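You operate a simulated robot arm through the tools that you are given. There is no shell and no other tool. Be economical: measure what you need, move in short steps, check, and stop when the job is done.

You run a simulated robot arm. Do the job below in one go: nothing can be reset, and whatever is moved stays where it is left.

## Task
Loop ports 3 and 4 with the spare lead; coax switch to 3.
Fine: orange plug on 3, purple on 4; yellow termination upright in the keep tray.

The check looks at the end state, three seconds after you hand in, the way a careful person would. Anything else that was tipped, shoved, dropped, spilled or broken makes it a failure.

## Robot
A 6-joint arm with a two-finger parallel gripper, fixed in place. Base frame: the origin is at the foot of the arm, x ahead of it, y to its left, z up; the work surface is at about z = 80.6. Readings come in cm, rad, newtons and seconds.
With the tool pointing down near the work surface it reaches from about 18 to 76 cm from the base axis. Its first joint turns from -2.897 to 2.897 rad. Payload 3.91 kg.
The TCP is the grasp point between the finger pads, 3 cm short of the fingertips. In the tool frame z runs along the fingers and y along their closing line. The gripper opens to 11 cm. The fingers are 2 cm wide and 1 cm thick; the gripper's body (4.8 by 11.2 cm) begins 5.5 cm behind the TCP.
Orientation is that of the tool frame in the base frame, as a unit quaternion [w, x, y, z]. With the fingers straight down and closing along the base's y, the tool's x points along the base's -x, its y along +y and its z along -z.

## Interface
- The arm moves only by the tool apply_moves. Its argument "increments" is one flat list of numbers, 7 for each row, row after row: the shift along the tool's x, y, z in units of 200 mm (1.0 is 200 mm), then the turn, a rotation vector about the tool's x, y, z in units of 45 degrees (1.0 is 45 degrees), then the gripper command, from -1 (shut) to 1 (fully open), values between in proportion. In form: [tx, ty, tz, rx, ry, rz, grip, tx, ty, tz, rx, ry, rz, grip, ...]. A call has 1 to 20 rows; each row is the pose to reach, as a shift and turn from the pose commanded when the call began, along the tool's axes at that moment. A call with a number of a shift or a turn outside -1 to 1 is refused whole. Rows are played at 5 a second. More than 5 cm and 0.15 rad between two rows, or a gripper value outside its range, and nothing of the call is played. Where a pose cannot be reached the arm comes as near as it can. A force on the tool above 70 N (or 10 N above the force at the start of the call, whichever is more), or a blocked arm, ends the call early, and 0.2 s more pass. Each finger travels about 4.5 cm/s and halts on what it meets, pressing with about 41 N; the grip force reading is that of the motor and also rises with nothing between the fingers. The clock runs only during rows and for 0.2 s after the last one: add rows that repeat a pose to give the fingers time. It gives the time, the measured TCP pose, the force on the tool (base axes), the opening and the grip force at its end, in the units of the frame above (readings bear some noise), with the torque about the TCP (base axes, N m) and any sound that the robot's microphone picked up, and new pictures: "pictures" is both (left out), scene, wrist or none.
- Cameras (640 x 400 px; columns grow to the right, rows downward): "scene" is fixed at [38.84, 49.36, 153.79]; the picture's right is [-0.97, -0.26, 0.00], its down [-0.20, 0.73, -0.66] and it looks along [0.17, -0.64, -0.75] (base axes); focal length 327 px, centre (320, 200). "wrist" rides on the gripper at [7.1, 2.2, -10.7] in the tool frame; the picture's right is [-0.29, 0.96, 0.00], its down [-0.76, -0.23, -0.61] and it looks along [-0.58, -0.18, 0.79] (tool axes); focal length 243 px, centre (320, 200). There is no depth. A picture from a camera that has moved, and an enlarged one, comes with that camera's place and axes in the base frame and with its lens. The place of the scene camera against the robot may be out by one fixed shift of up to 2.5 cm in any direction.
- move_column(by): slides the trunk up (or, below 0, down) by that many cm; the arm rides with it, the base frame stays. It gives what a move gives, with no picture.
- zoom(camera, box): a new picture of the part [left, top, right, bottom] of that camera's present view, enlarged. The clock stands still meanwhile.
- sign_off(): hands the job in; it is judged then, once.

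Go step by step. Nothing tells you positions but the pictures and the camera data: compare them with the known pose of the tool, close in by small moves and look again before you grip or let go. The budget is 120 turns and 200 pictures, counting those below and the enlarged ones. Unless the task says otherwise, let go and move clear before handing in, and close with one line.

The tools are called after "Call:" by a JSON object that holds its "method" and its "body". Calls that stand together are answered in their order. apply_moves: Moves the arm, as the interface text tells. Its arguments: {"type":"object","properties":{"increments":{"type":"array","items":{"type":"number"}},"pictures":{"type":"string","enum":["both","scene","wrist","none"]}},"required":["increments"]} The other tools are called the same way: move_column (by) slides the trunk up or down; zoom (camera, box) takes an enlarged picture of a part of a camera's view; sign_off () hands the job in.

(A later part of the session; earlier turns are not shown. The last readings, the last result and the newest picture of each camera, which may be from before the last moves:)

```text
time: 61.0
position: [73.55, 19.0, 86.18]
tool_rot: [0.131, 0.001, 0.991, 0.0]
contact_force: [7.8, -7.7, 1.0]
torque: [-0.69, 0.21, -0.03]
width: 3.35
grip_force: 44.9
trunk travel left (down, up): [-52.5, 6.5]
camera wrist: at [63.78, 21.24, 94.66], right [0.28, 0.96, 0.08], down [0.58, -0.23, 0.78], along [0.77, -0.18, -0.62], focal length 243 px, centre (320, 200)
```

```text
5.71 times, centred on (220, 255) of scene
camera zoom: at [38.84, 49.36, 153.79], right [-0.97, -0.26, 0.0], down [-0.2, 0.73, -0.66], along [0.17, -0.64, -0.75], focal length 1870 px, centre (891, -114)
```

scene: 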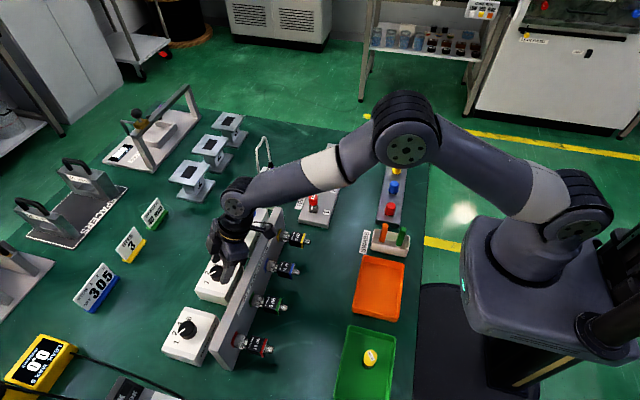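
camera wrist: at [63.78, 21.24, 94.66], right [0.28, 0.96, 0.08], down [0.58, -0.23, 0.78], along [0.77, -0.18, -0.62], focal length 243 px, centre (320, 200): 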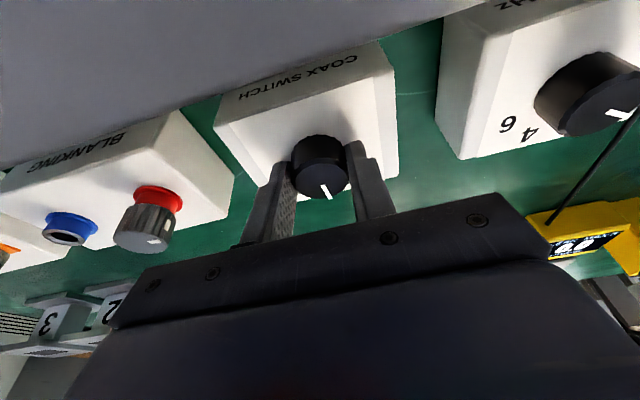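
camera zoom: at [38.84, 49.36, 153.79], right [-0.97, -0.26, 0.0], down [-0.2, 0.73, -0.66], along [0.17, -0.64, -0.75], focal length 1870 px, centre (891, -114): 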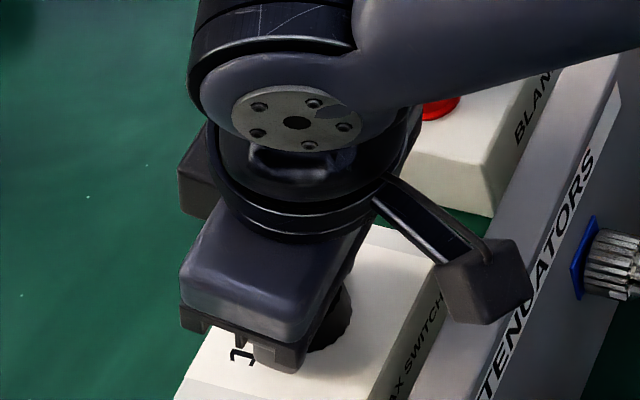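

The knob follows. Turning another 40° clockwise toward 3, then I'll inspect.

Call:
{"method": "apply_moves", "body": {"increments": [-0.0003, 0.004, 0, 0.0431, 0, 0.161, -0.7, -0.001, 0.008, 0.0003, 0.0863, 0, 0.322, -0.7, -0.0023, 0.0119, 0.0006, 0.1294, 0, 0.483, -0.7, -0.004, 0.0155, 0.001, 0.1725, 0, 0.644, -0.7, -0.0062, 0.0189, 0.0017, 0.2157, 0, 0.805, -0.7, -0.007, 0.0199, 0.0019, 0.23, 0, 0.859, -0.7, -0.007, 0.0199, 0.0019, 0.23, 0, 0.859, -0.7], "pictures": "wrist"}}

Call:
{"method": "zoom", "body": {"camera": "wrist", "box": [220, 60, 420, 220]}}

```text
time: 62.6
position: [73.65, 19.37, 86.14]
tool_rot: [0.123, 0.341, 0.931, -0.045]
contact_force: [7.9, -17.0, 2.5]
torque: [-0.66, 0.59, -0.07]
width: 3.34
grip_force: 45.1
trunk travel left (down, up): [-52.5, 6.5]
camera wrist: at [67.57, 27.26, 94.67], right [0.83, 0.55, 0.08], down [0.29, -0.55, 0.78], along [0.47, -0.63, -0.62], focal length 243 px, centre (320, 200)
```

wrist: 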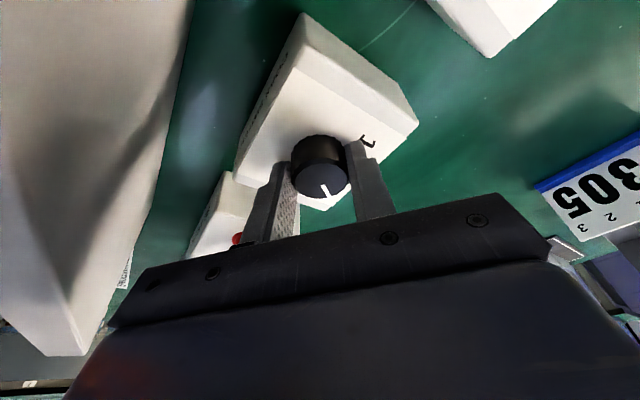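

```text
2.50 times, centred on (320, 140) of wrist
camera zoom: at [67.57, 27.26, 94.67], right [0.83, 0.55, 0.08], down [0.29, -0.55, 0.78], along [0.47, -0.63, -0.62], focal length 606 px, centre (320, 350)
```

zoom: 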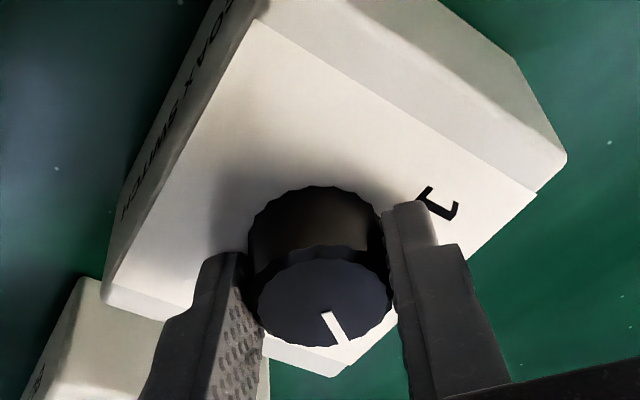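

Now I'll release and rise to check the pointer against the numerals.

Call:
{"method": "apply_moves", "body": {"increments": [0, 0, 0, 0, 0, 0, -0.2, 0, 0, 0, 0, 0, 0, 0.1, 0, 0, 0, 0, 0, 0, 0.1, -0.04, 0, -0.14, 0, 0, 0, 0.1, -0.08, 0, -0.29, 0, 0, 0, 0.1, -0.12, 0, -0.45, 0, 0, 0, 0.1, -0.12, 0, -0.45, 0, 0, 0, 0.1], "pictures": "both"}}

Call:
{"method": "zoom", "body": {"camera": "wrist", "box": [220, 60, 420, 220]}}

Call:
{"method": "zoom", "body": {"camera": "scene", "box": [180, 220, 260, 310]}}

```text
time: 64.2
position: [73.36, 19.5, 95.67]
tool_rot: [0.123, 0.339, 0.932, -0.045]
contact_force: [0.4, -0.3, 0.2]
torque: [0.03, 0.0, -0.01]
width: 6.05
grip_force: 0.1
trunk travel left (down, up): [-52.5, 6.5]
camera wrist: at [67.35, 27.38, 104.06], right [0.83, 0.55, 0.08], down [0.29, -0.55, 0.78], along [0.47, -0.63, -0.62], focal length 243 px, centre (320, 200)
```

scene: 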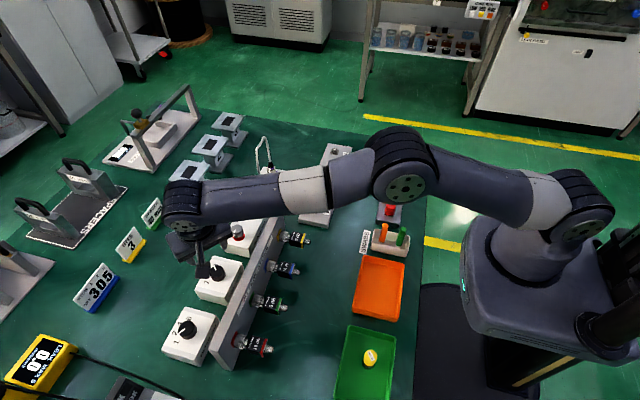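
wrist: 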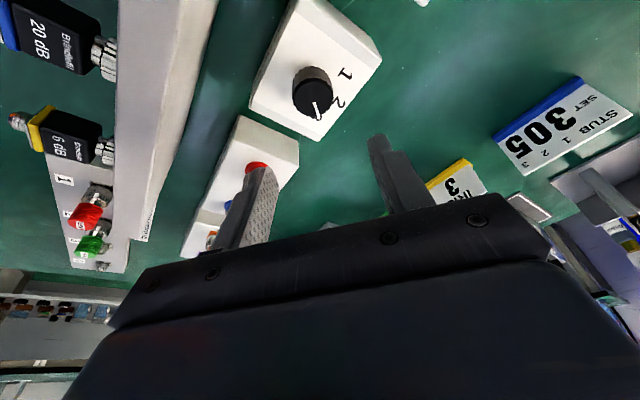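

```text
2.50 times, centred on (320, 140) of wrist
camera zoom: at [67.35, 27.38, 104.06], right [0.83, 0.55, 0.08], down [0.29, -0.55, 0.78], along [0.47, -0.63, -0.62], focal length 606 px, centre (320, 350)
```

zoom: 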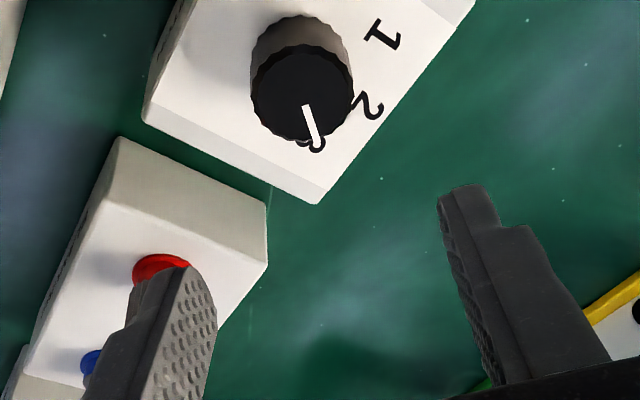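

```text
4.44 times, centred on (220, 265) of scene
camera zoom: at [38.84, 49.36, 153.79], right [-0.97, -0.26, 0.0], down [-0.2, 0.73, -0.66], along [0.17, -0.64, -0.75], focal length 1454 px, centre (764, -89)
```

zoom: 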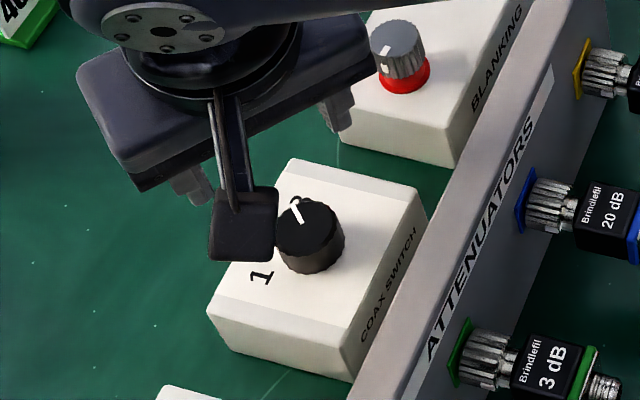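

The pointer is at or just short of 3. I'll zoom closer to judge the remaining error.

Call:
{"method": "zoom", "body": {"camera": "wrist", "box": [285, 55, 365, 125]}}

Call:
{"method": "zoom", "body": {"camera": "scene", "box": [200, 245, 240, 285]}}

```text
5.71 times, centred on (325, 90) of wrist
camera zoom: at [67.35, 27.38, 104.06], right [0.83, 0.55, 0.08], down [0.29, -0.55, 0.78], along [0.47, -0.63, -0.62], focal length 1386 px, centre (291, 829)
```

zoom: 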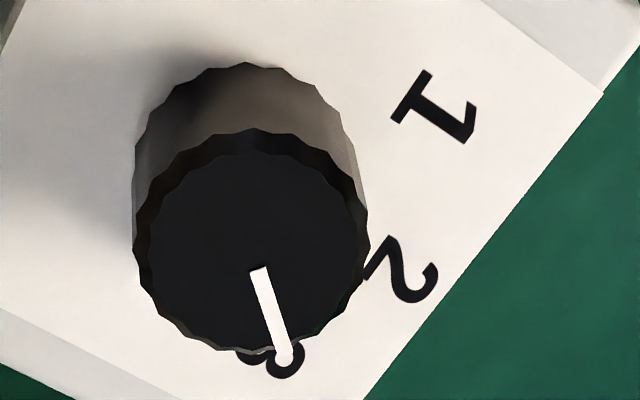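

```text
10.00 times, centred on (220, 265) of scene
camera zoom: at [38.84, 49.36, 153.79], right [-0.97, -0.26, 0.0], down [-0.2, 0.73, -0.66], along [0.17, -0.64, -0.75], focal length 3273 px, centre (1320, -450)
```

zoom: 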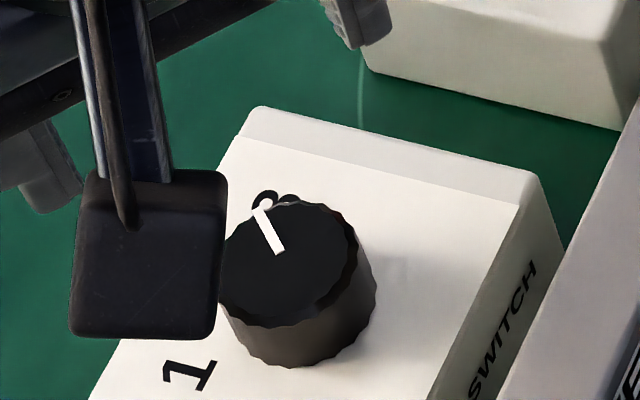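

The pointer sits a few degrees short of the middle of 3, so I'll nudge it about 6° further in one regrip.

Call:
{"method": "apply_moves", "body": {"increments": [0.04, 0, 0.16, 0, 0, 0, 0.1, 0.08, 0, 0.31, 0, 0, 0, 0.1, 0.12, 0, 0.45, 0, 0, 0, 0.1, 0.12, 0, 0.45, 0, 0, 0, -0.3, 0.12, 0, 0.45, 0, 0, 0, -0.7, 0.12, 0, 0.45, 0, 0, 0, -0.7, 0.12, 0, 0.45, 0, 0, 0, -0.7, 0.12, 0.0016, 0.45, 0.0173, 0, 0.0645, -0.7, 0.12, 0.0032, 0.45, 0.0345, 0, 0.129, -0.7, 0.12, 0.0032, 0.45, 0.0345, 0, 0.129, -0.7, 0.12, 0.0032, 0.45, 0.0345, 0, 0.129, -0.2, 0.12, 0.0032, 0.45, 0.0345, 0, 0.129, 0.1, 0.12, 0.0032, 0.45, 0.0345, 0, 0.129, 0.1, 0.08, 0.0032, 0.31, 0.0345, 0, 0.129, 0.1, 0.04, 0.0032, 0.16, 0.0345, 0, 0.129, 0.1, 0, 0.0032, 0, 0.0345, 0, 0.129, 0.1, -0.05, 0, -0.19, 0, 0, 0, 0, -0.05, 0, -0.19, 0, 0, 0, 0], "pictures": "none"}}

Call:
{"method": "zoom", "body": {"camera": "wrist", "box": [260, 20, 380, 125]}}

Call:
{"method": "zoom", "body": {"camera": "scene", "box": [200, 245, 240, 285]}}

```text
time: 68.0
position: [73.43, 19.39, 99.46]
tool_rot: [0.122, 0.339, 0.932, -0.044]
contact_force: [0.0, 0.6, -0.6]
torque: [0.0, 0.02, 0.01]
width: 5.49
grip_force: 0.1
trunk travel left (down, up): [-52.5, 6.5]
```

```text
3.81 times, centred on (320, 72) of wrist
camera zoom: at [67.4, 27.35, 107.95], right [0.83, 0.55, 0.08], down [0.29, -0.55, 0.78], along [0.47, -0.63, -0.62], focal length 924 px, centre (320, 686)
```

zoom: 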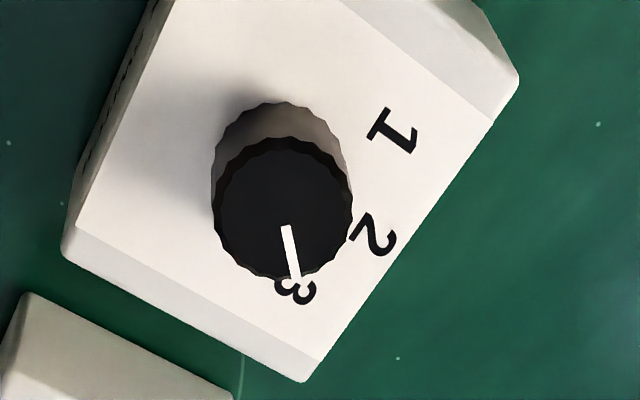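

```text
10.00 times, centred on (220, 265) of scene
camera zoom: at [38.84, 49.36, 153.79], right [-0.97, -0.26, 0.0], down [-0.2, 0.73, -0.66], along [0.17, -0.64, -0.75], focal length 3273 px, centre (1320, -450)
```

zoom: 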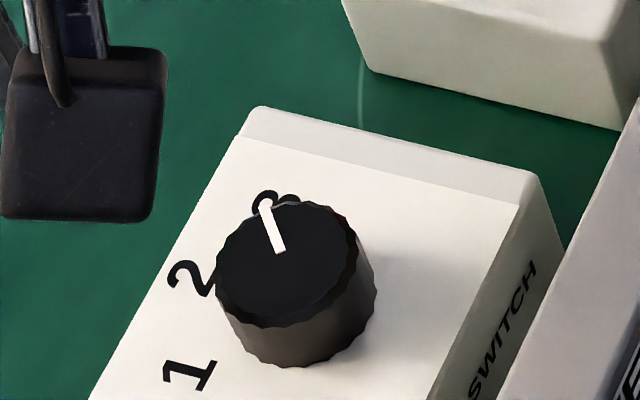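

The switch now points squarely at 3. Next is the spare lead; I'll move over to view it from the -x side.

Call:
{"method": "apply_moves", "body": {"increments": [-0.0255, -0.163, -0.045, -0.0383, 0, -0.143, 0, -0.051, -0.327, -0.09, -0.0767, 0, -0.286, 0, -0.0765, -0.49, -0.135, -0.115, 0, -0.43, 0, -0.102, -0.653, -0.18, -0.153, 0, -0.573, 0, -0.1275, -0.817, -0.225, -0.192, 0, -0.716, 0, -0.153, -0.98, -0.27, -0.23, 0, -0.859, 0], "pictures": "none"}}

Call:
{"method": "apply_moves", "body": {"increments": [0.05, -0.2, 0, 0, 0, 0, 0, 0.1, -0.4, 0, 0, 0, 0, 0, 0.15, -0.6, 0, 0, 0, 0, 0, 0.2, -0.75, 0, 0, 0, 0, 0, 0.2, -0.75, 0, 0, 0, 0, 0], "pictures": "both"}}

Call:
{"method": "zoom", "body": {"camera": "scene", "box": [240, 130, 300, 210]}}

```text
time: 69.4
position: [62.05, 3.18, 105.3]
tool_rot: [0.13, 0.0, 0.991, -0.001]
contact_force: [-0.2, 0.4, 0.0]
torque: [0.01, -0.02, 0.01]
width: 5.51
grip_force: 0.1
trunk travel left (down, up): [-52.5, 6.5]
```

```text
time: 70.6
position: [58.25, -11.45, 104.39]
tool_rot: [0.132, 0.0, 0.991, 0.0]
contact_force: [0.2, 0.2, 0.5]
torque: [0.01, 0.01, 0.0]
width: 5.51
grip_force: 0.0
trunk travel left (down, up): [-52.5, 6.5]
camera wrist: at [48.51, -9.31, 112.79], right [0.28, 0.96, 0.08], down [0.58, -0.23, 0.78], along [0.77, -0.18, -0.62], focal length 243 px, centre (320, 200)
```

scene: 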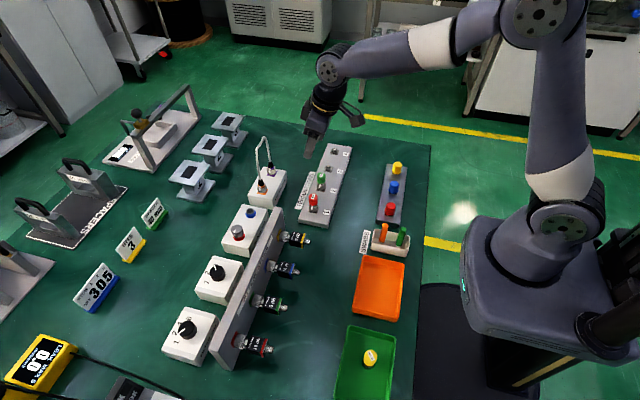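
wrist: 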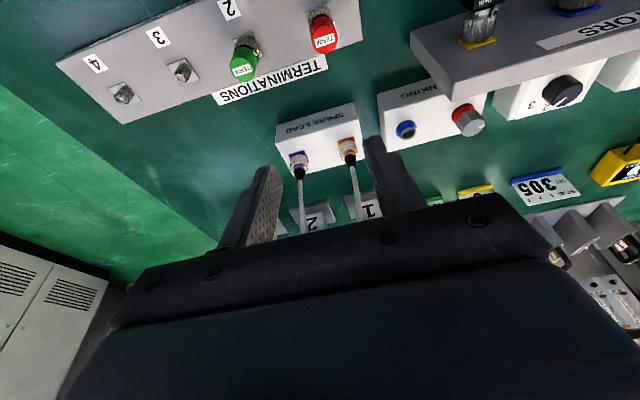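

```text
5.00 times, centred on (270, 170) of scene
camera zoom: at [38.84, 49.36, 153.79], right [-0.97, -0.26, 0.0], down [-0.2, 0.73, -0.66], along [0.17, -0.64, -0.75], focal length 1636 px, centre (570, 350)
```

zoom: 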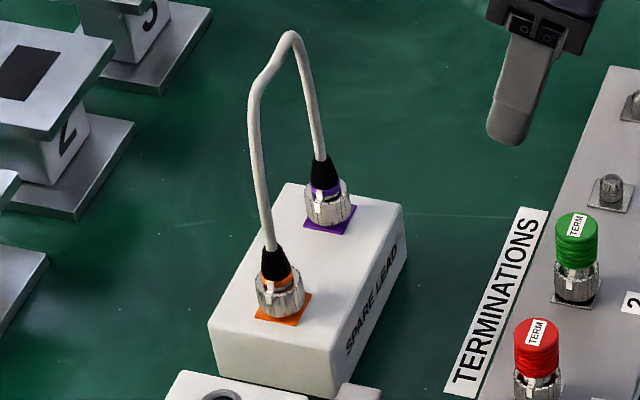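

Call:
{"method": "zoom", "body": {"camera": "wrist", "box": [260, 90, 400, 200]}}

Call:
{"method": "zoom", "body": {"camera": "scene", "box": [258, 160, 288, 200]}}

Call:
{"method": "zoom", "body": {"camera": "wrist", "box": [50, 0, 350, 140]}}

```text
3.64 times, centred on (330, 145) of wrist
camera zoom: at [48.51, -9.31, 112.79], right [0.28, 0.96, 0.08], down [0.58, -0.23, 0.78], along [0.77, -0.18, -0.62], focal length 882 px, centre (284, 400)
```

zoom: 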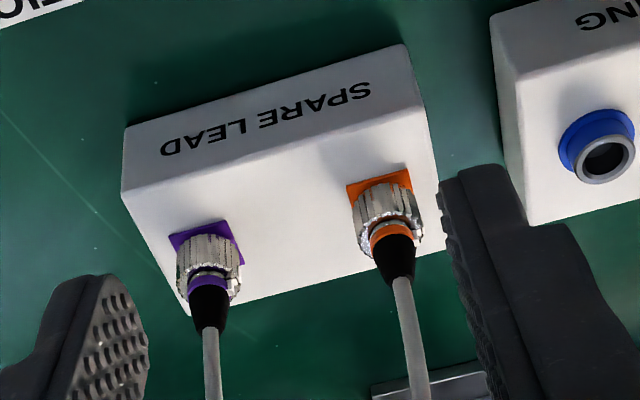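

```text
10.00 times, centred on (273, 180) of scene
camera zoom: at [38.84, 49.36, 153.79], right [-0.97, -0.26, 0.0], down [-0.2, 0.73, -0.66], along [0.17, -0.64, -0.75], focal length 3273 px, centre (790, 400)
```

zoom: 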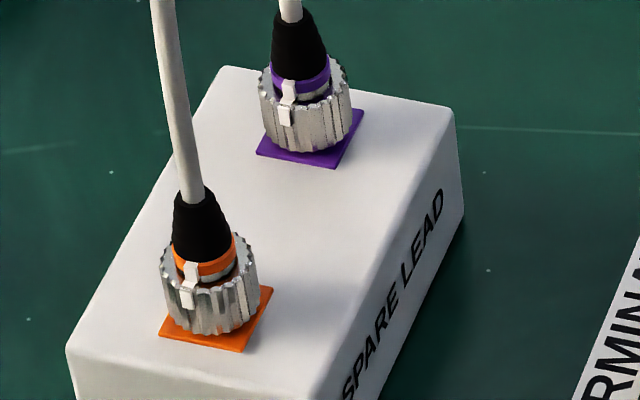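

```text
2.13 times, centred on (200, 70) of wrist
camera zoom: at [48.51, -9.31, 112.79], right [0.28, 0.96, 0.08], down [0.58, -0.23, 0.78], along [0.77, -0.18, -0.62], focal length 518 px, centre (576, 477)
```

zoom: 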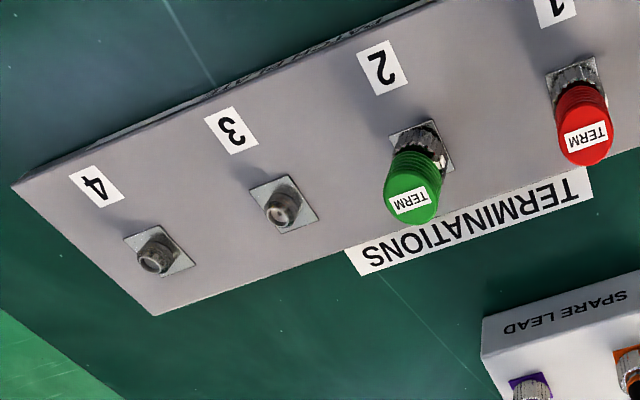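

Both lead nuts have their marks aligned, as the termination had when locked, so they need unscrewing too. I'll tilt to 30° with heading −40° and come to a pre-grasp behind the orange plug at about (74.1, -10).

Call:
{"method": "apply_moves", "body": {"increments": [0, 0, 0, 0, -0.167, 0, 0, 0, 0, 0, 0, -0.333, 0, 0, 0, 0, 0, 0, -0.333, 0, 0], "pictures": "none"}}

Call:
{"method": "apply_moves", "body": {"increments": [-0.0376, 0.0396, 0.1325, 0.074, 0, 0.128, 0, -0.0752, 0.0792, 0.265, 0.148, 0, 0.257, 0, -0.1128, 0.1188, 0.3975, 0.222, 0, 0.385, 0, -0.15, 0.158, 0.53, 0.296, 0, 0.513, 0, -0.188, 0.198, 0.6625, 0.37, 0, 0.642, 0, -0.2255, 0.2375, 0.795, 0.444, 0, 0.77, 0, -0.2255, 0.2375, 0.795, 0.444, 0, 0.77, 0], "pictures": "both"}}

Call:
{"method": "zoom", "body": {"camera": "wrist", "box": [220, 60, 420, 220]}}

Call:
{"method": "zoom", "body": {"camera": "scene", "box": [230, 120, 310, 220]}}

```text
time: 71.4
position: [58.25, -11.45, 104.33]
tool_rot: [0.26, 0.0, 0.966, 0.0]
contact_force: [0.1, -0.4, -0.4]
torque: [-0.03, 0.01, 0.03]
width: 5.53
grip_force: 0.1
trunk travel left (down, up): [-52.5, 6.5]
```

```text
time: 73.0
position: [70.18, -6.81, 92.74]
tool_rot: [0.243, 0.331, 0.907, -0.089]
contact_force: [0.0, 0.4, -1.1]
torque: [-0.03, -0.01, -0.01]
width: 5.5
grip_force: 0.0
trunk travel left (down, up): [-52.5, 6.5]
camera wrist: at [62.63, 2.37, 98.5], right [0.81, 0.57, 0.15], down [0.12, -0.4, 0.91], along [0.58, -0.71, -0.4], focal length 243 px, centre (320, 200)
```

scene: 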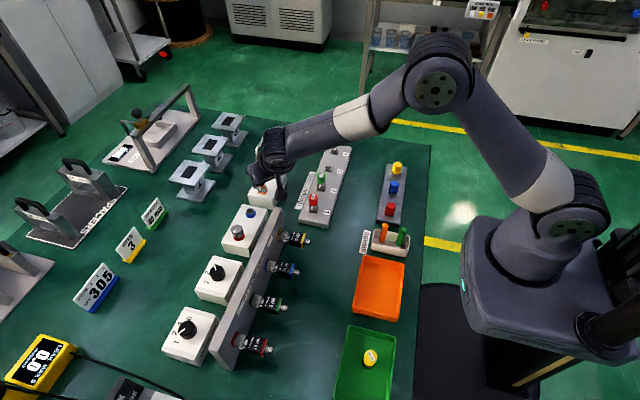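
wrist: 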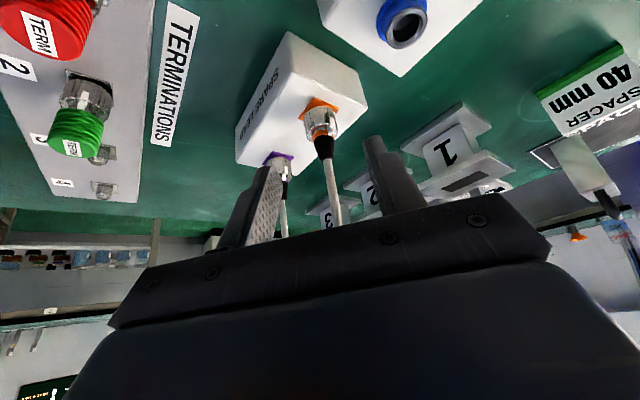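

```text
2.50 times, centred on (320, 140) of wrist
camera zoom: at [62.63, 2.37, 98.5], right [0.81, 0.57, 0.15], down [0.12, -0.4, 0.91], along [0.58, -0.71, -0.4], focal length 606 px, centre (320, 350)
```

zoom: 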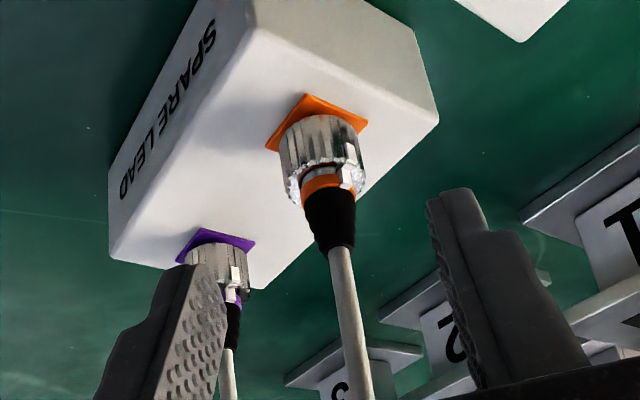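

```text
4.00 times, centred on (270, 170) of scene
camera zoom: at [38.84, 49.36, 153.79], right [-0.97, -0.26, 0.0], down [-0.2, 0.73, -0.66], along [0.17, -0.64, -0.75], focal length 1309 px, centre (520, 320)
```

zoom: 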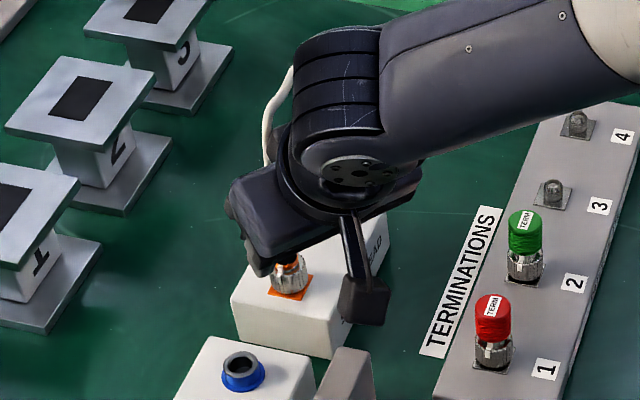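

The orange plug is centred in the view as expected. I'll advance most of the way along the finger axis and check again.

Call:
{"method": "apply_moves", "body": {"increments": [0.002, 0.002, 0.1, 0, 0, 0, 0, 0.004, 0.004, 0.2, 0, 0, 0, 0, 0.006, 0.006, 0.31, 0, 0, 0, 0, 0.006, 0.006, 0.31, 0, 0, 0, 0], "pictures": "none"}}

Call:
{"method": "zoom", "body": {"camera": "wrist", "box": [220, 60, 420, 220]}}

Call:
{"method": "zoom", "body": {"camera": "scene", "box": [230, 120, 310, 220]}}

```text
time: 74.0
position: [72.37, -8.65, 87.34]
tool_rot: [0.243, 0.33, 0.908, -0.088]
contact_force: [-0.2, 0.7, 0.0]
torque: [0.01, 0.02, -0.02]
width: 5.5
grip_force: 0.0
trunk travel left (down, up): [-52.5, 6.5]
```

```text
2.50 times, centred on (320, 140) of wrist
camera zoom: at [64.97, 0.49, 93.06], right [0.81, 0.57, 0.15], down [0.12, -0.4, 0.91], along [0.58, -0.71, -0.4], focal length 606 px, centre (320, 350)
```

zoom: 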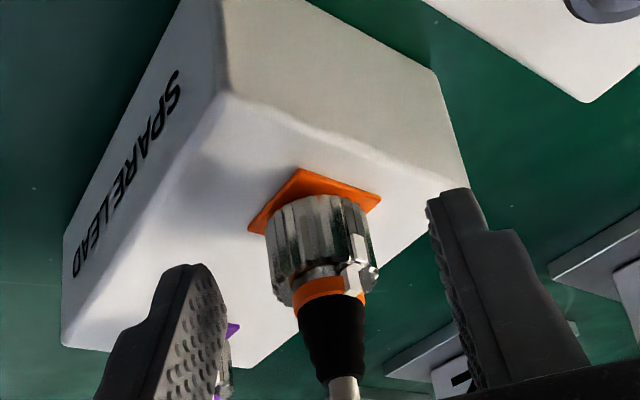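

```text
4.00 times, centred on (270, 170) of scene
camera zoom: at [38.84, 49.36, 153.79], right [-0.97, -0.26, 0.0], down [-0.2, 0.73, -0.66], along [0.17, -0.64, -0.75], focal length 1309 px, centre (520, 320)
```

zoom: 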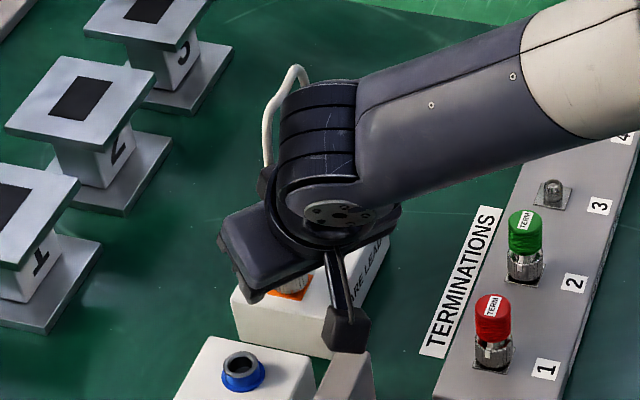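

Good alignment. Advance the last bit and close on the nut.

Call:
{"method": "apply_moves", "body": {"increments": [0.003, 0.004, 0.035, 0, 0, 0, 0, 0.005, 0.006, 0.07, 0, 0, 0, 0, 0.005, 0.006, 0.07, 0, 0, 0, -0.3, 0.005, 0.006, 0.07, 0, 0, 0, -0.6, 0.005, 0.006, 0.07, 0, 0, 0, -0.8, 0.005, 0.006, 0.07, 0, 0, 0, -0.8], "pictures": "none"}}

Call:
{"method": "zoom", "body": {"camera": "wrist", "box": [220, 60, 420, 220]}}

```text
time: 75.4
position: [73.02, -9.19, 86.88]
tool_rot: [0.247, 0.333, 0.906, -0.088]
contact_force: [-6.3, -18.5, 46.5]
torque: [2.67, 3.51, -1.26]
width: 2.53
grip_force: 41.4
trunk travel left (down, up): [-52.5, 6.5]
```

```text
2.50 times, centred on (320, 140) of wrist
camera zoom: at [65.42, 0.02, 92.47], right [0.81, 0.57, 0.15], down [0.11, -0.41, 0.91], along [0.58, -0.72, -0.39], focal length 606 px, centre (320, 350)
```

zoom: 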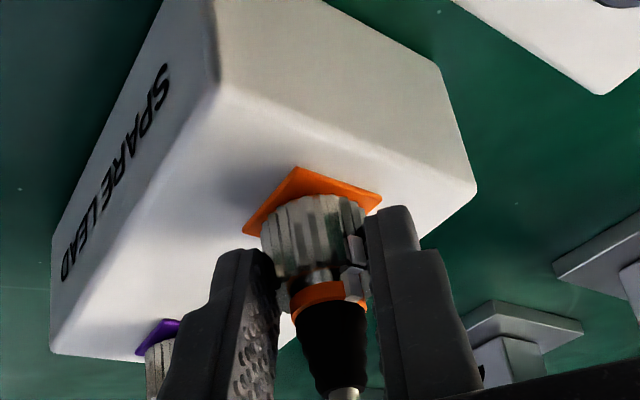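

The wrist camera is touching something (likely the attenuator panel's end). I'll open and back off at once.

Call:
{"method": "apply_moves", "body": {"increments": [0, 0, -0.03, 0, 0, 0, -0.2, 0, 0, -0.05, 0, 0, 0, 0, 0, 0, -0.1, 0, 0, 0, 0, 0, 0, -0.2, 0, 0, 0, 0, 0, 0, -0.4, 0, 0, 0, 0], "pictures": "both"}}

Call:
{"method": "zoom", "body": {"camera": "scene", "box": [180, 180, 340, 320]}}

Call:
{"method": "zoom", "body": {"camera": "scene", "box": [230, 120, 310, 220]}}

```text
time: 76.6
position: [69.77, -6.22, 92.92]
tool_rot: [0.242, 0.331, 0.908, -0.089]
contact_force: [1.0, -0.4, -0.4]
torque: [-0.02, -0.01, 0.0]
width: 5.5
grip_force: 0.2
trunk travel left (down, up): [-52.5, 6.5]
camera wrist: at [62.33, 2.93, 98.65], right [0.81, 0.57, 0.14], down [0.12, -0.41, 0.91], along [0.58, -0.71, -0.4], focal length 243 px, centre (320, 200)
```

scene: 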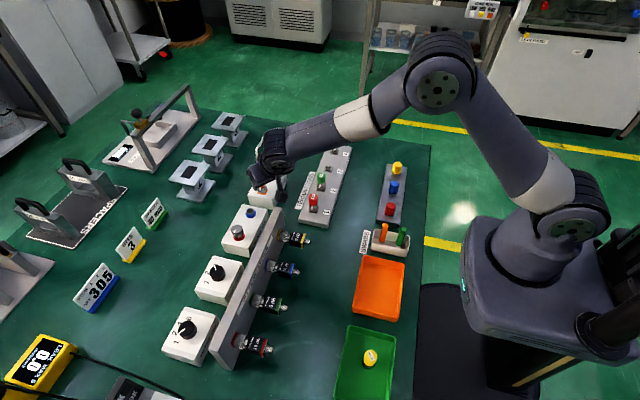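
wrist: 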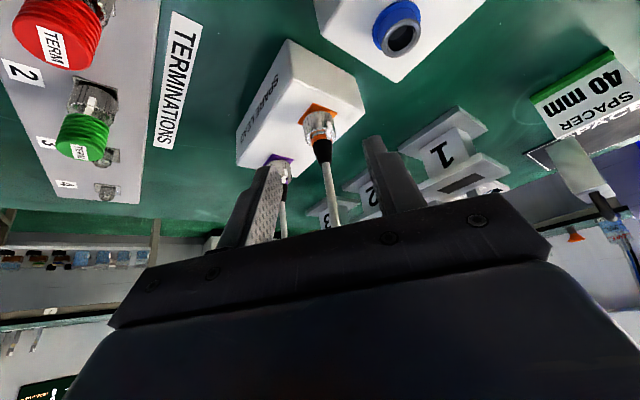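

```text
2.86 times, centred on (260, 250) of scene
camera zoom: at [38.84, 49.36, 153.79], right [-0.97, -0.26, 0.0], down [-0.2, 0.73, -0.66], along [0.17, -0.64, -0.75], focal length 935 px, centre (491, 57)
```

zoom: 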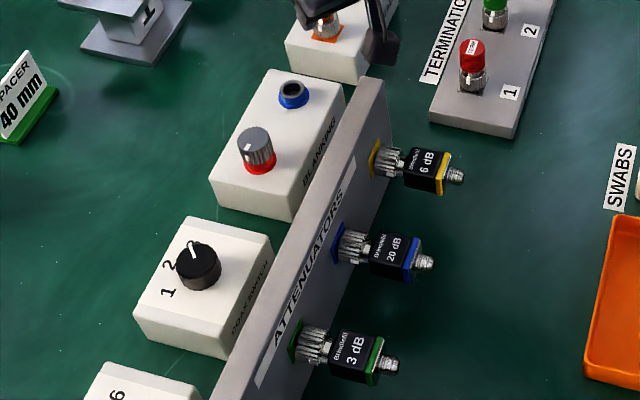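

```text
4.00 times, centred on (270, 170) of scene
camera zoom: at [38.84, 49.36, 153.79], right [-0.97, -0.26, 0.0], down [-0.2, 0.73, -0.66], along [0.17, -0.64, -0.75], focal length 1309 px, centre (520, 320)
```

zoom: 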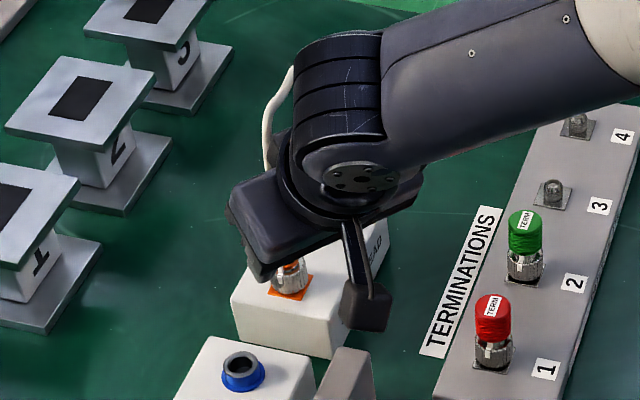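

The panel hasn't moved. I'll use a heading of −15° instead, which keeps the camera well clear of the panel.

Call:
{"method": "apply_moves", "body": {"increments": [-0.01, -0.03, 0.004, -0.07, 0, -0.12, 0, -0.02, -0.06, 0.008, -0.139, 0, -0.24, 0, -0.03, -0.09, 0.012, -0.209, 0, -0.36, 0, -0.038, -0.117, 0.016, -0.278, 0, -0.481, 0, -0.038, -0.117, 0.016, -0.278, 0, -0.481, 0], "pictures": "none"}}

Call:
{"method": "apply_moves", "body": {"increments": [0, 0, 0.1, 0, 0, 0, 0, 0, 0, 0.2, 0, 0, 0, 0, 0, 0, 0.3, 0, 0, 0, 0, 0, 0, 0.3, 0, 0, 0, 0], "pictures": "none"}}

Call:
{"method": "zoom", "body": {"camera": "wrist", "box": [220, 60, 420, 220]}}

Call:
{"method": "zoom", "body": {"camera": "scene", "box": [230, 120, 310, 220]}}

```text
time: 77.8
position: [69.02, -8.68, 93.05]
tool_rot: [0.257, 0.125, 0.958, -0.033]
contact_force: [0.4, 0.2, 1.3]
torque: [0.04, -0.01, 0.01]
width: 5.44
grip_force: 0.0
trunk travel left (down, up): [-52.5, 6.5]
```

```text
time: 78.8
position: [72.04, -9.49, 87.91]
tool_rot: [0.257, 0.125, 0.958, -0.033]
contact_force: [-0.1, 0.5, -0.2]
torque: [0.01, -0.03, 0.01]
width: 5.52
grip_force: 0.0
trunk travel left (down, up): [-52.5, 6.5]
```

```text
2.50 times, centred on (320, 140) of wrist
camera zoom: at [61.38, -4.29, 93.71], right [0.49, 0.86, 0.15], down [0.28, -0.32, 0.91], along [0.82, -0.4, -0.4], focal length 606 px, centre (320, 350)
```

zoom: 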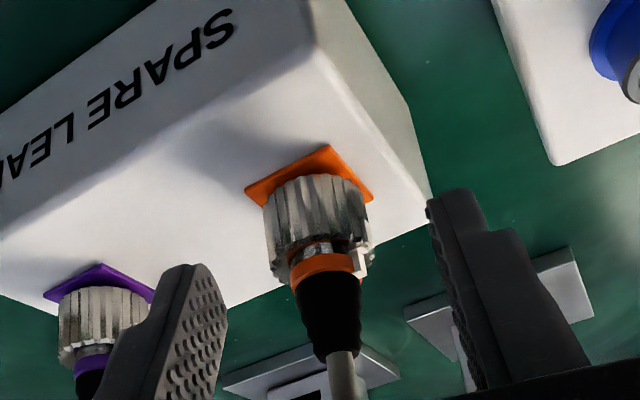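

```text
4.00 times, centred on (270, 170) of scene
camera zoom: at [38.84, 49.36, 153.79], right [-0.97, -0.26, 0.0], down [-0.2, 0.73, -0.66], along [0.17, -0.64, -0.75], focal length 1309 px, centre (520, 320)
```

zoom: 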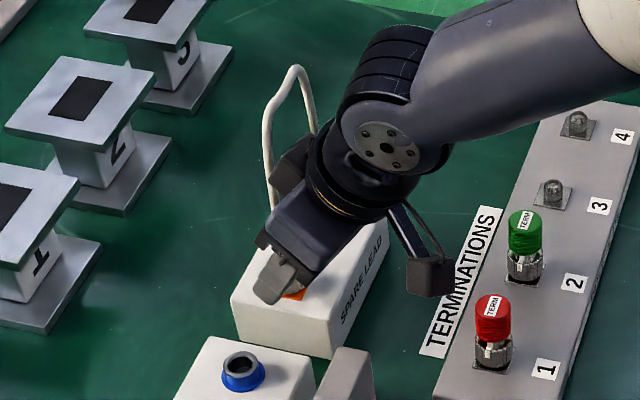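

Call:
{"method": "apply_moves", "body": {"increments": [0.005, 0.003, 0.05, 0, 0, 0, 0, 0.01, 0.003, 0.093, 0, 0, 0, 0, 0.01, 0.003, 0.093, 0, 0, 0, 0], "pictures": "none"}}

Call:
{"method": "apply_moves", "body": {"increments": [0, 0, 0, 0, 0, 0, -0.3, 0, 0, 0, 0, 0, 0, -0.6, 0, 0, 0, 0, 0, 0, -0.8, 0, 0, 0, 0, 0, 0, -0.8], "pictures": "none"}}

Call:
{"method": "zoom", "body": {"camera": "wrist", "box": [220, 60, 420, 220]}}

```text
time: 79.6
position: [72.77, -9.52, 86.32]
tool_rot: [0.256, 0.126, 0.958, -0.033]
contact_force: [0.6, -0.2, 0.7]
torque: [0.0, 0.03, 0.03]
width: 5.51
grip_force: 0.0
trunk travel left (down, up): [-52.5, 6.5]
```

```text
time: 80.6
position: [72.74, -9.62, 86.34]
tool_rot: [0.258, 0.127, 0.957, -0.034]
contact_force: [-2.6, -9.1, 0.3]
torque: [-0.16, 0.03, -0.13]
width: 2.54
grip_force: 40.9
trunk travel left (down, up): [-52.5, 6.5]
```

```text
2.50 times, centred on (320, 140) of wrist
camera zoom: at [62.06, -4.51, 92.06], right [0.49, 0.86, 0.15], down [0.28, -0.32, 0.91], along [0.82, -0.4, -0.4], focal length 606 px, centre (320, 350)
```

zoom: 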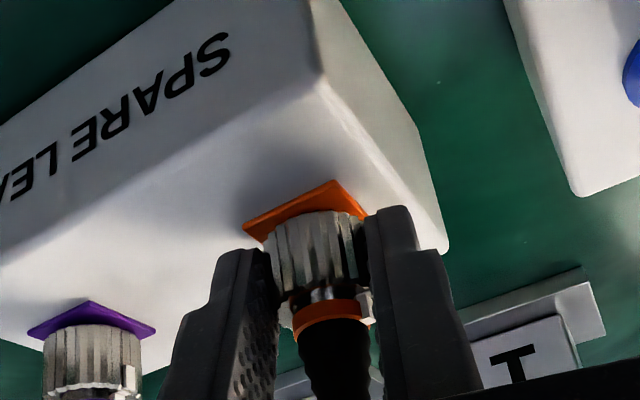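

Gripped. Turning counter-clockwise 48° about the plug axis.

Call:
{"method": "apply_moves", "body": {"increments": [-0.0005, -0.0083, 0.0003, -0.089, 0, -0.154, -0.8, -0.002, -0.0166, 0.0012, -0.178, 0, -0.308, -0.8, -0.0045, -0.0244, 0.0026, -0.267, 0, -0.462, -0.8, -0.0079, -0.0318, 0.0046, -0.356, 0, -0.616, -0.8, -0.0122, -0.0386, 0.007, -0.444, 0, -0.77, -0.8, -0.0172, -0.0446, 0.0099, -0.533, 0, -0.924, -0.8, -0.0172, -0.0446, 0.0099, -0.533, 0, -0.924, -0.8], "pictures": "both"}}

Call:
{"method": "zoom", "body": {"camera": "wrist", "box": [220, 60, 420, 220]}}

Call:
{"method": "zoom", "body": {"camera": "scene", "box": [230, 120, 310, 220]}}

```text
time: 82.2
position: [72.91, -10.76, 86.47]
tool_rot: [0.249, -0.275, 0.926, 0.075]
contact_force: [-3.5, -23.2, 4.9]
torque: [-0.39, 0.05, -0.21]
width: 2.53
grip_force: 41.0
trunk travel left (down, up): [-52.5, 6.5]
camera wrist: at [61.95, -15.13, 92.03], right [-0.31, 0.94, 0.15], down [0.42, 0.0, 0.91], along [0.85, 0.34, -0.39], focal length 243 px, centre (320, 200)
```

scene: 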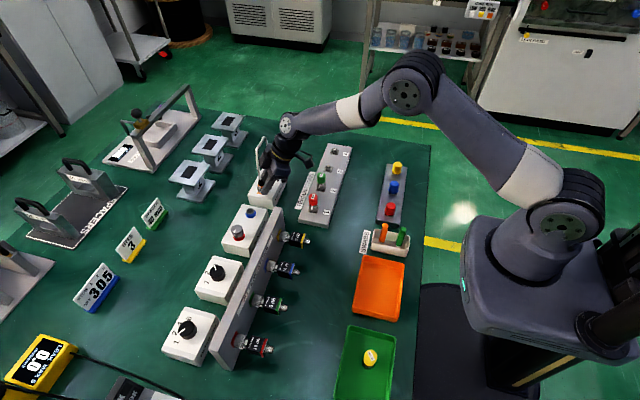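
wrist: 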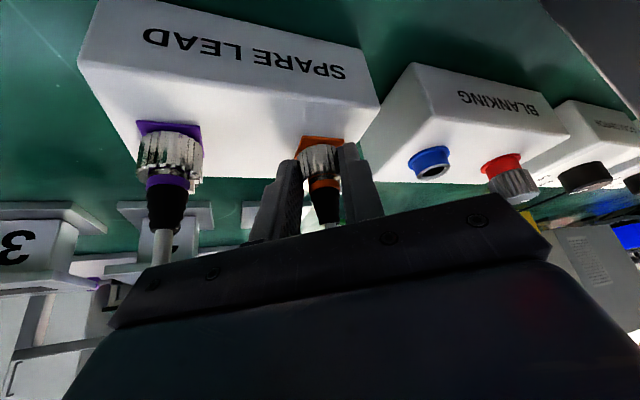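

```text
2.50 times, centred on (320, 140) of wrist
camera zoom: at [61.95, -15.13, 92.03], right [-0.31, 0.94, 0.15], down [0.42, 0.0, 0.91], along [0.85, 0.34, -0.39], focal length 606 px, centre (320, 350)
```

zoom: 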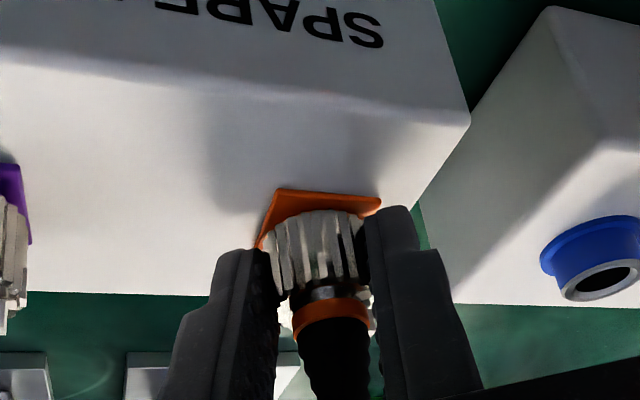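

```text
4.00 times, centred on (270, 170) of scene
camera zoom: at [38.84, 49.36, 153.79], right [-0.97, -0.26, 0.0], down [-0.2, 0.73, -0.66], along [0.17, -0.64, -0.75], focal length 1309 px, centre (520, 320)
```

zoom: 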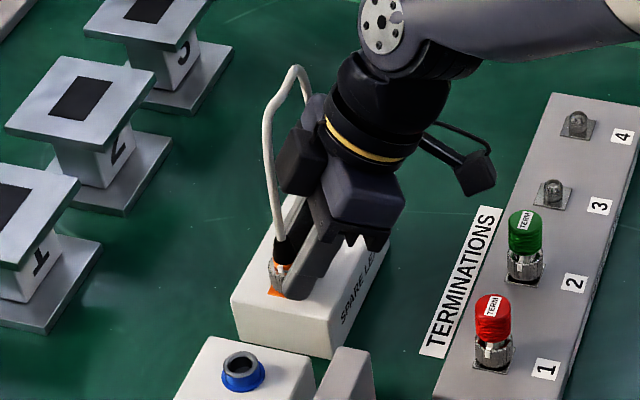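

The nut turned; continuing needs a regrip since the arm nears the cable. I'll open, swing back 48° around the plug, and regrip.

Call:
{"method": "apply_moves", "body": {"increments": [0, 0, 0, 0, 0, 0, -0.5, 0, 0, 0, 0, 0, 0, -0.25, 0.0035, -0.0063, -0.002, 0, 0, 0, -0.25, 0.003, 0.0024, -0.0017, 0.089, 0, 0.154, -0.25, 0.0014, 0.011, -0.0008, 0.178, 0, 0.308, -0.25, -0.0012, 0.0191, 0.0007, 0.267, 0, 0.462, -0.25, -0.0047, 0.0268, 0.0027, 0.356, 0, 0.616, -0.25, -0.0092, 0.0339, 0.0053, 0.444, 0, 0.77, -0.25, -0.0144, 0.0401, 0.0083, 0.533, 0, 0.924, -0.25, -0.0144, 0.0401, 0.0083, 0.533, 0, 0.924, -0.25], "pictures": "none"}}

Call:
{"method": "zoom", "body": {"camera": "wrist", "box": [220, 60, 420, 220]}}

```text
time: 84.4
position: [72.67, -9.61, 86.22]
tool_rot: [0.257, 0.127, 0.957, -0.034]
contact_force: [0.6, 0.4, 0.5]
torque: [0.0, -0.01, 0.01]
width: 4.12
grip_force: 0.0
trunk travel left (down, up): [-52.5, 6.5]
```

```text
2.50 times, centred on (320, 140) of wrist
camera zoom: at [62.03, -4.43, 91.96], right [0.49, 0.86, 0.15], down [0.28, -0.31, 0.91], along [0.82, -0.4, -0.4], focal length 606 px, centre (320, 350)
```

zoom: 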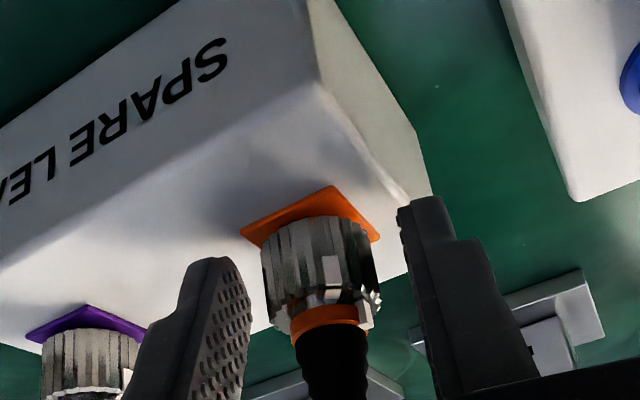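

The nut's mark shows it turned about 45°. Regrip and turn another 48°.

Call:
{"method": "apply_moves", "body": {"increments": [0, 0, 0, 0, 0, 0, -0.5, 0, 0, 0, 0, 0, 0, -0.8, 0, 0, 0, 0, 0, 0, -0.8, 0, 0, 0, 0, 0, 0, -0.8, -0.0005, -0.0087, 0.0003, -0.089, 0, -0.154, -0.8, -0.0021, -0.0173, 0.0012, -0.178, 0, -0.308, -0.8, -0.0047, -0.0254, 0.0027, -0.267, 0, -0.462, -0.8, -0.0082, -0.0331, 0.0047, -0.356, 0, -0.616, -0.8, -0.0127, -0.0402, 0.0073, -0.444, 0, -0.77, -0.8, -0.0179, -0.0464, 0.0103, -0.533, 0, -0.924, -0.8, -0.0179, -0.0464, 0.0103, -0.533, 0, -0.924, -0.8], "pictures": "none"}}

Call:
{"method": "apply_moves", "body": {"increments": [0, 0, 0, 0, 0, 0, -0.5, 0, 0, 0, 0, 0, 0, -0.25, 0, 0, 0, 0, 0, 0, -0.25, -0.0005, 0.0087, 0.0003, 0.089, 0, 0.154, -0.25, -0.0021, 0.0173, 0.0012, 0.178, 0, 0.308, -0.25, -0.0047, 0.0254, 0.0027, 0.267, 0, 0.462, -0.25, -0.0082, 0.0331, 0.0047, 0.356, 0, 0.616, -0.25, -0.0127, 0.0402, 0.0073, 0.444, 0, 0.77, -0.25, -0.0179, 0.0464, 0.0103, 0.533, 0, 0.924, -0.25, -0.0179, 0.0464, 0.0103, 0.533, 0, 0.924, -0.25], "pictures": "none"}}

Call:
{"method": "zoom", "body": {"camera": "wrist", "box": [220, 60, 420, 220]}}

```text
time: 86.8
position: [72.8, -10.91, 86.31]
tool_rot: [0.249, -0.274, 0.926, 0.074]
contact_force: [-3.8, -8.9, -0.2]
torque: [-0.14, 0.06, -0.08]
width: 2.55
grip_force: 41.0
trunk travel left (down, up): [-52.5, 6.5]
```

```text
time: 89.0
position: [72.78, -9.7, 86.38]
tool_rot: [0.257, 0.126, 0.958, -0.033]
contact_force: [0.2, -0.1, 0.4]
torque: [-0.03, 0.01, 0.01]
width: 4.15
grip_force: 0.0
trunk travel left (down, up): [-52.5, 6.5]
```

```text
2.50 times, centred on (320, 140) of wrist
camera zoom: at [62.1, -4.49, 91.95], right [0.49, 0.86, 0.15], down [0.28, -0.31, 0.91], along [0.82, -0.4, -0.4], focal length 606 px, centre (320, 350)
```

zoom: 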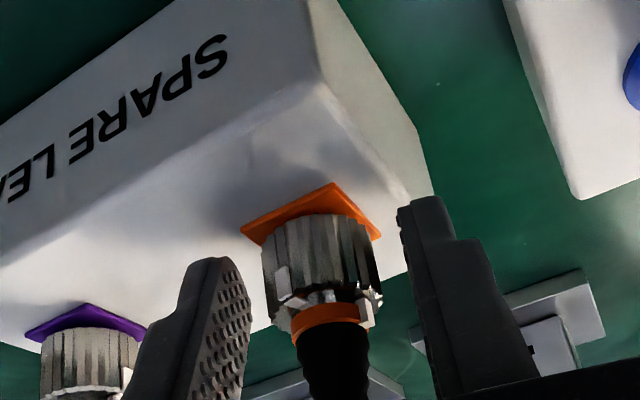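

Total about 96° now. One more 32° stroke, then a small test lift.

Call:
{"method": "apply_moves", "body": {"increments": [0, 0, 0, 0, 0, 0, -0.5, 0, 0, 0, 0, 0, 0, -0.8, 0, 0, 0, 0, 0, 0, -0.8, 0, 0, 0, 0, 0, 0, -0.8, -0.0005, -0.0087, 0.0003, -0.089, 0, -0.154, -0.8, -0.0021, -0.0173, 0.0012, -0.178, 0, -0.308, -0.8, -0.0047, -0.0254, 0.0027, -0.267, 0, -0.462, -0.8, -0.0082, -0.0331, 0.0047, -0.356, 0, -0.616, -0.8, -0.0082, -0.0331, 0.0047, -0.356, 0, -0.616, -0.8], "pictures": "none"}}

Call:
{"method": "apply_moves", "body": {"increments": [-0.004, 0, -0.007, 0, 0, 0, -0.8, -0.008, 0, -0.013, 0, 0, 0, -0.8, -0.008, 0, -0.013, 0, 0, 0, -0.8], "pictures": "none"}}

Call:
{"method": "zoom", "body": {"camera": "wrist", "box": [220, 60, 420, 220]}}

```text
time: 91.0
position: [72.64, -10.45, 86.28]
tool_rot: [0.255, -0.143, 0.955, 0.039]
contact_force: [0.2, -4.4, -2.1]
torque: [-0.13, 0.01, -0.05]
width: 2.57
grip_force: 40.6
trunk travel left (down, up): [-52.5, 6.5]
```

```text
time: 91.8
position: [72.66, -10.34, 86.71]
tool_rot: [0.257, -0.143, 0.955, 0.039]
contact_force: [0.4, 0.2, 1.4]
torque: [-0.02, 0.01, -0.03]
width: 2.58
grip_force: 40.7
trunk travel left (down, up): [-52.5, 6.5]
```

```text
2.50 times, centred on (320, 140) of wrist
camera zoom: at [61.03, -11.57, 92.4], right [-0.04, 0.99, 0.15], down [0.41, -0.12, 0.91], along [0.91, 0.1, -0.4], focal length 606 px, centre (320, 350)
```

zoom: 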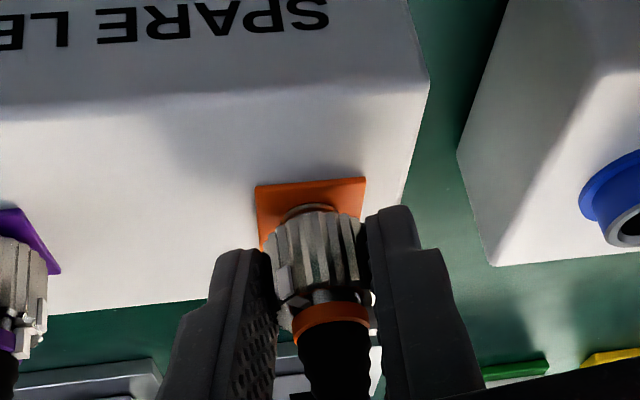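

The orange plug is free. I'll lift it straight up and look.

Call:
{"method": "apply_moves", "body": {"increments": [-0.025, 0, -0.043, 0, 0, 0, -0.8, -0.05, 0, -0.087, 0, 0, 0, -0.8, -0.1, 0, -0.173, 0, 0, 0, -0.8, -0.175, 0, -0.303, 0, 0, 0, -0.8, -0.175, 0, -0.303, 0, 0, 0, -0.8], "pictures": "both"}}

Call:
{"method": "zoom", "body": {"camera": "scene", "box": [230, 100, 330, 220]}}

Call:
{"method": "zoom", "body": {"camera": "wrist", "box": [220, 60, 420, 240]}}

```text
time: 93.0
position: [72.76, -10.26, 93.77]
tool_rot: [0.256, -0.143, 0.955, 0.039]
contact_force: [-0.2, 0.3, -0.3]
torque: [0.03, 0.04, -0.01]
width: 2.56
grip_force: 40.9
trunk travel left (down, up): [-52.5, 6.5]
camera wrist: at [60.94, -11.48, 99.51], right [-0.04, 0.99, 0.15], down [0.41, -0.12, 0.91], along [0.91, 0.1, -0.4], focal length 243 px, centre (320, 200)
```

scene: 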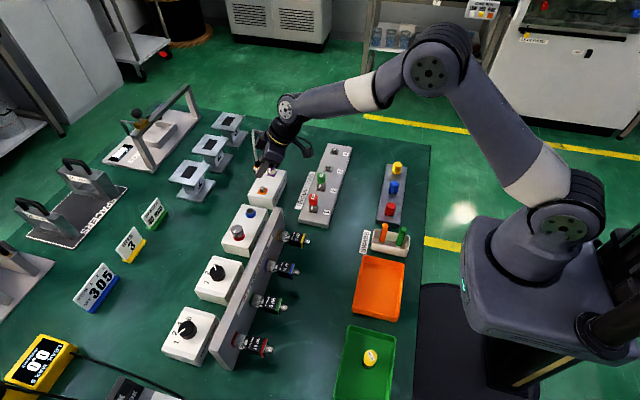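
wrist: 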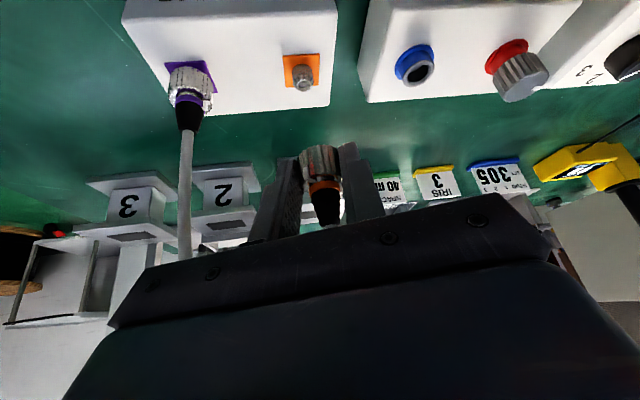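

```text
3.33 times, centred on (280, 160) of scene
camera zoom: at [38.84, 49.36, 153.79], right [-0.97, -0.26, 0.0], down [-0.2, 0.73, -0.66], along [0.17, -0.64, -0.75], focal length 1091 px, centre (453, 333)
```

zoom: 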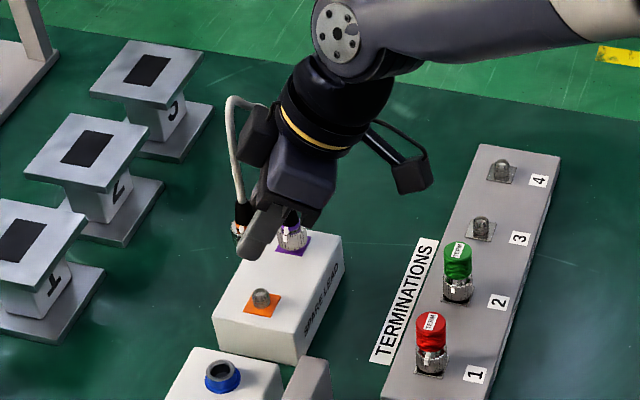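

```text
2.22 times, centred on (320, 150) of wrist
camera zoom: at [60.94, -11.48, 99.51], right [-0.04, 0.99, 0.15], down [0.41, -0.12, 0.91], along [0.91, 0.1, -0.4], focal length 539 px, centre (320, 311)
```

zoom: 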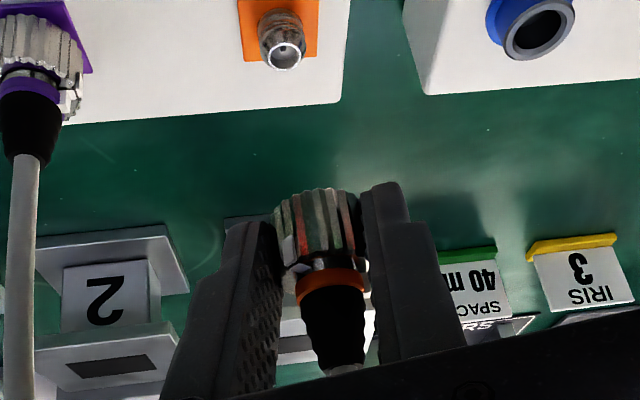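

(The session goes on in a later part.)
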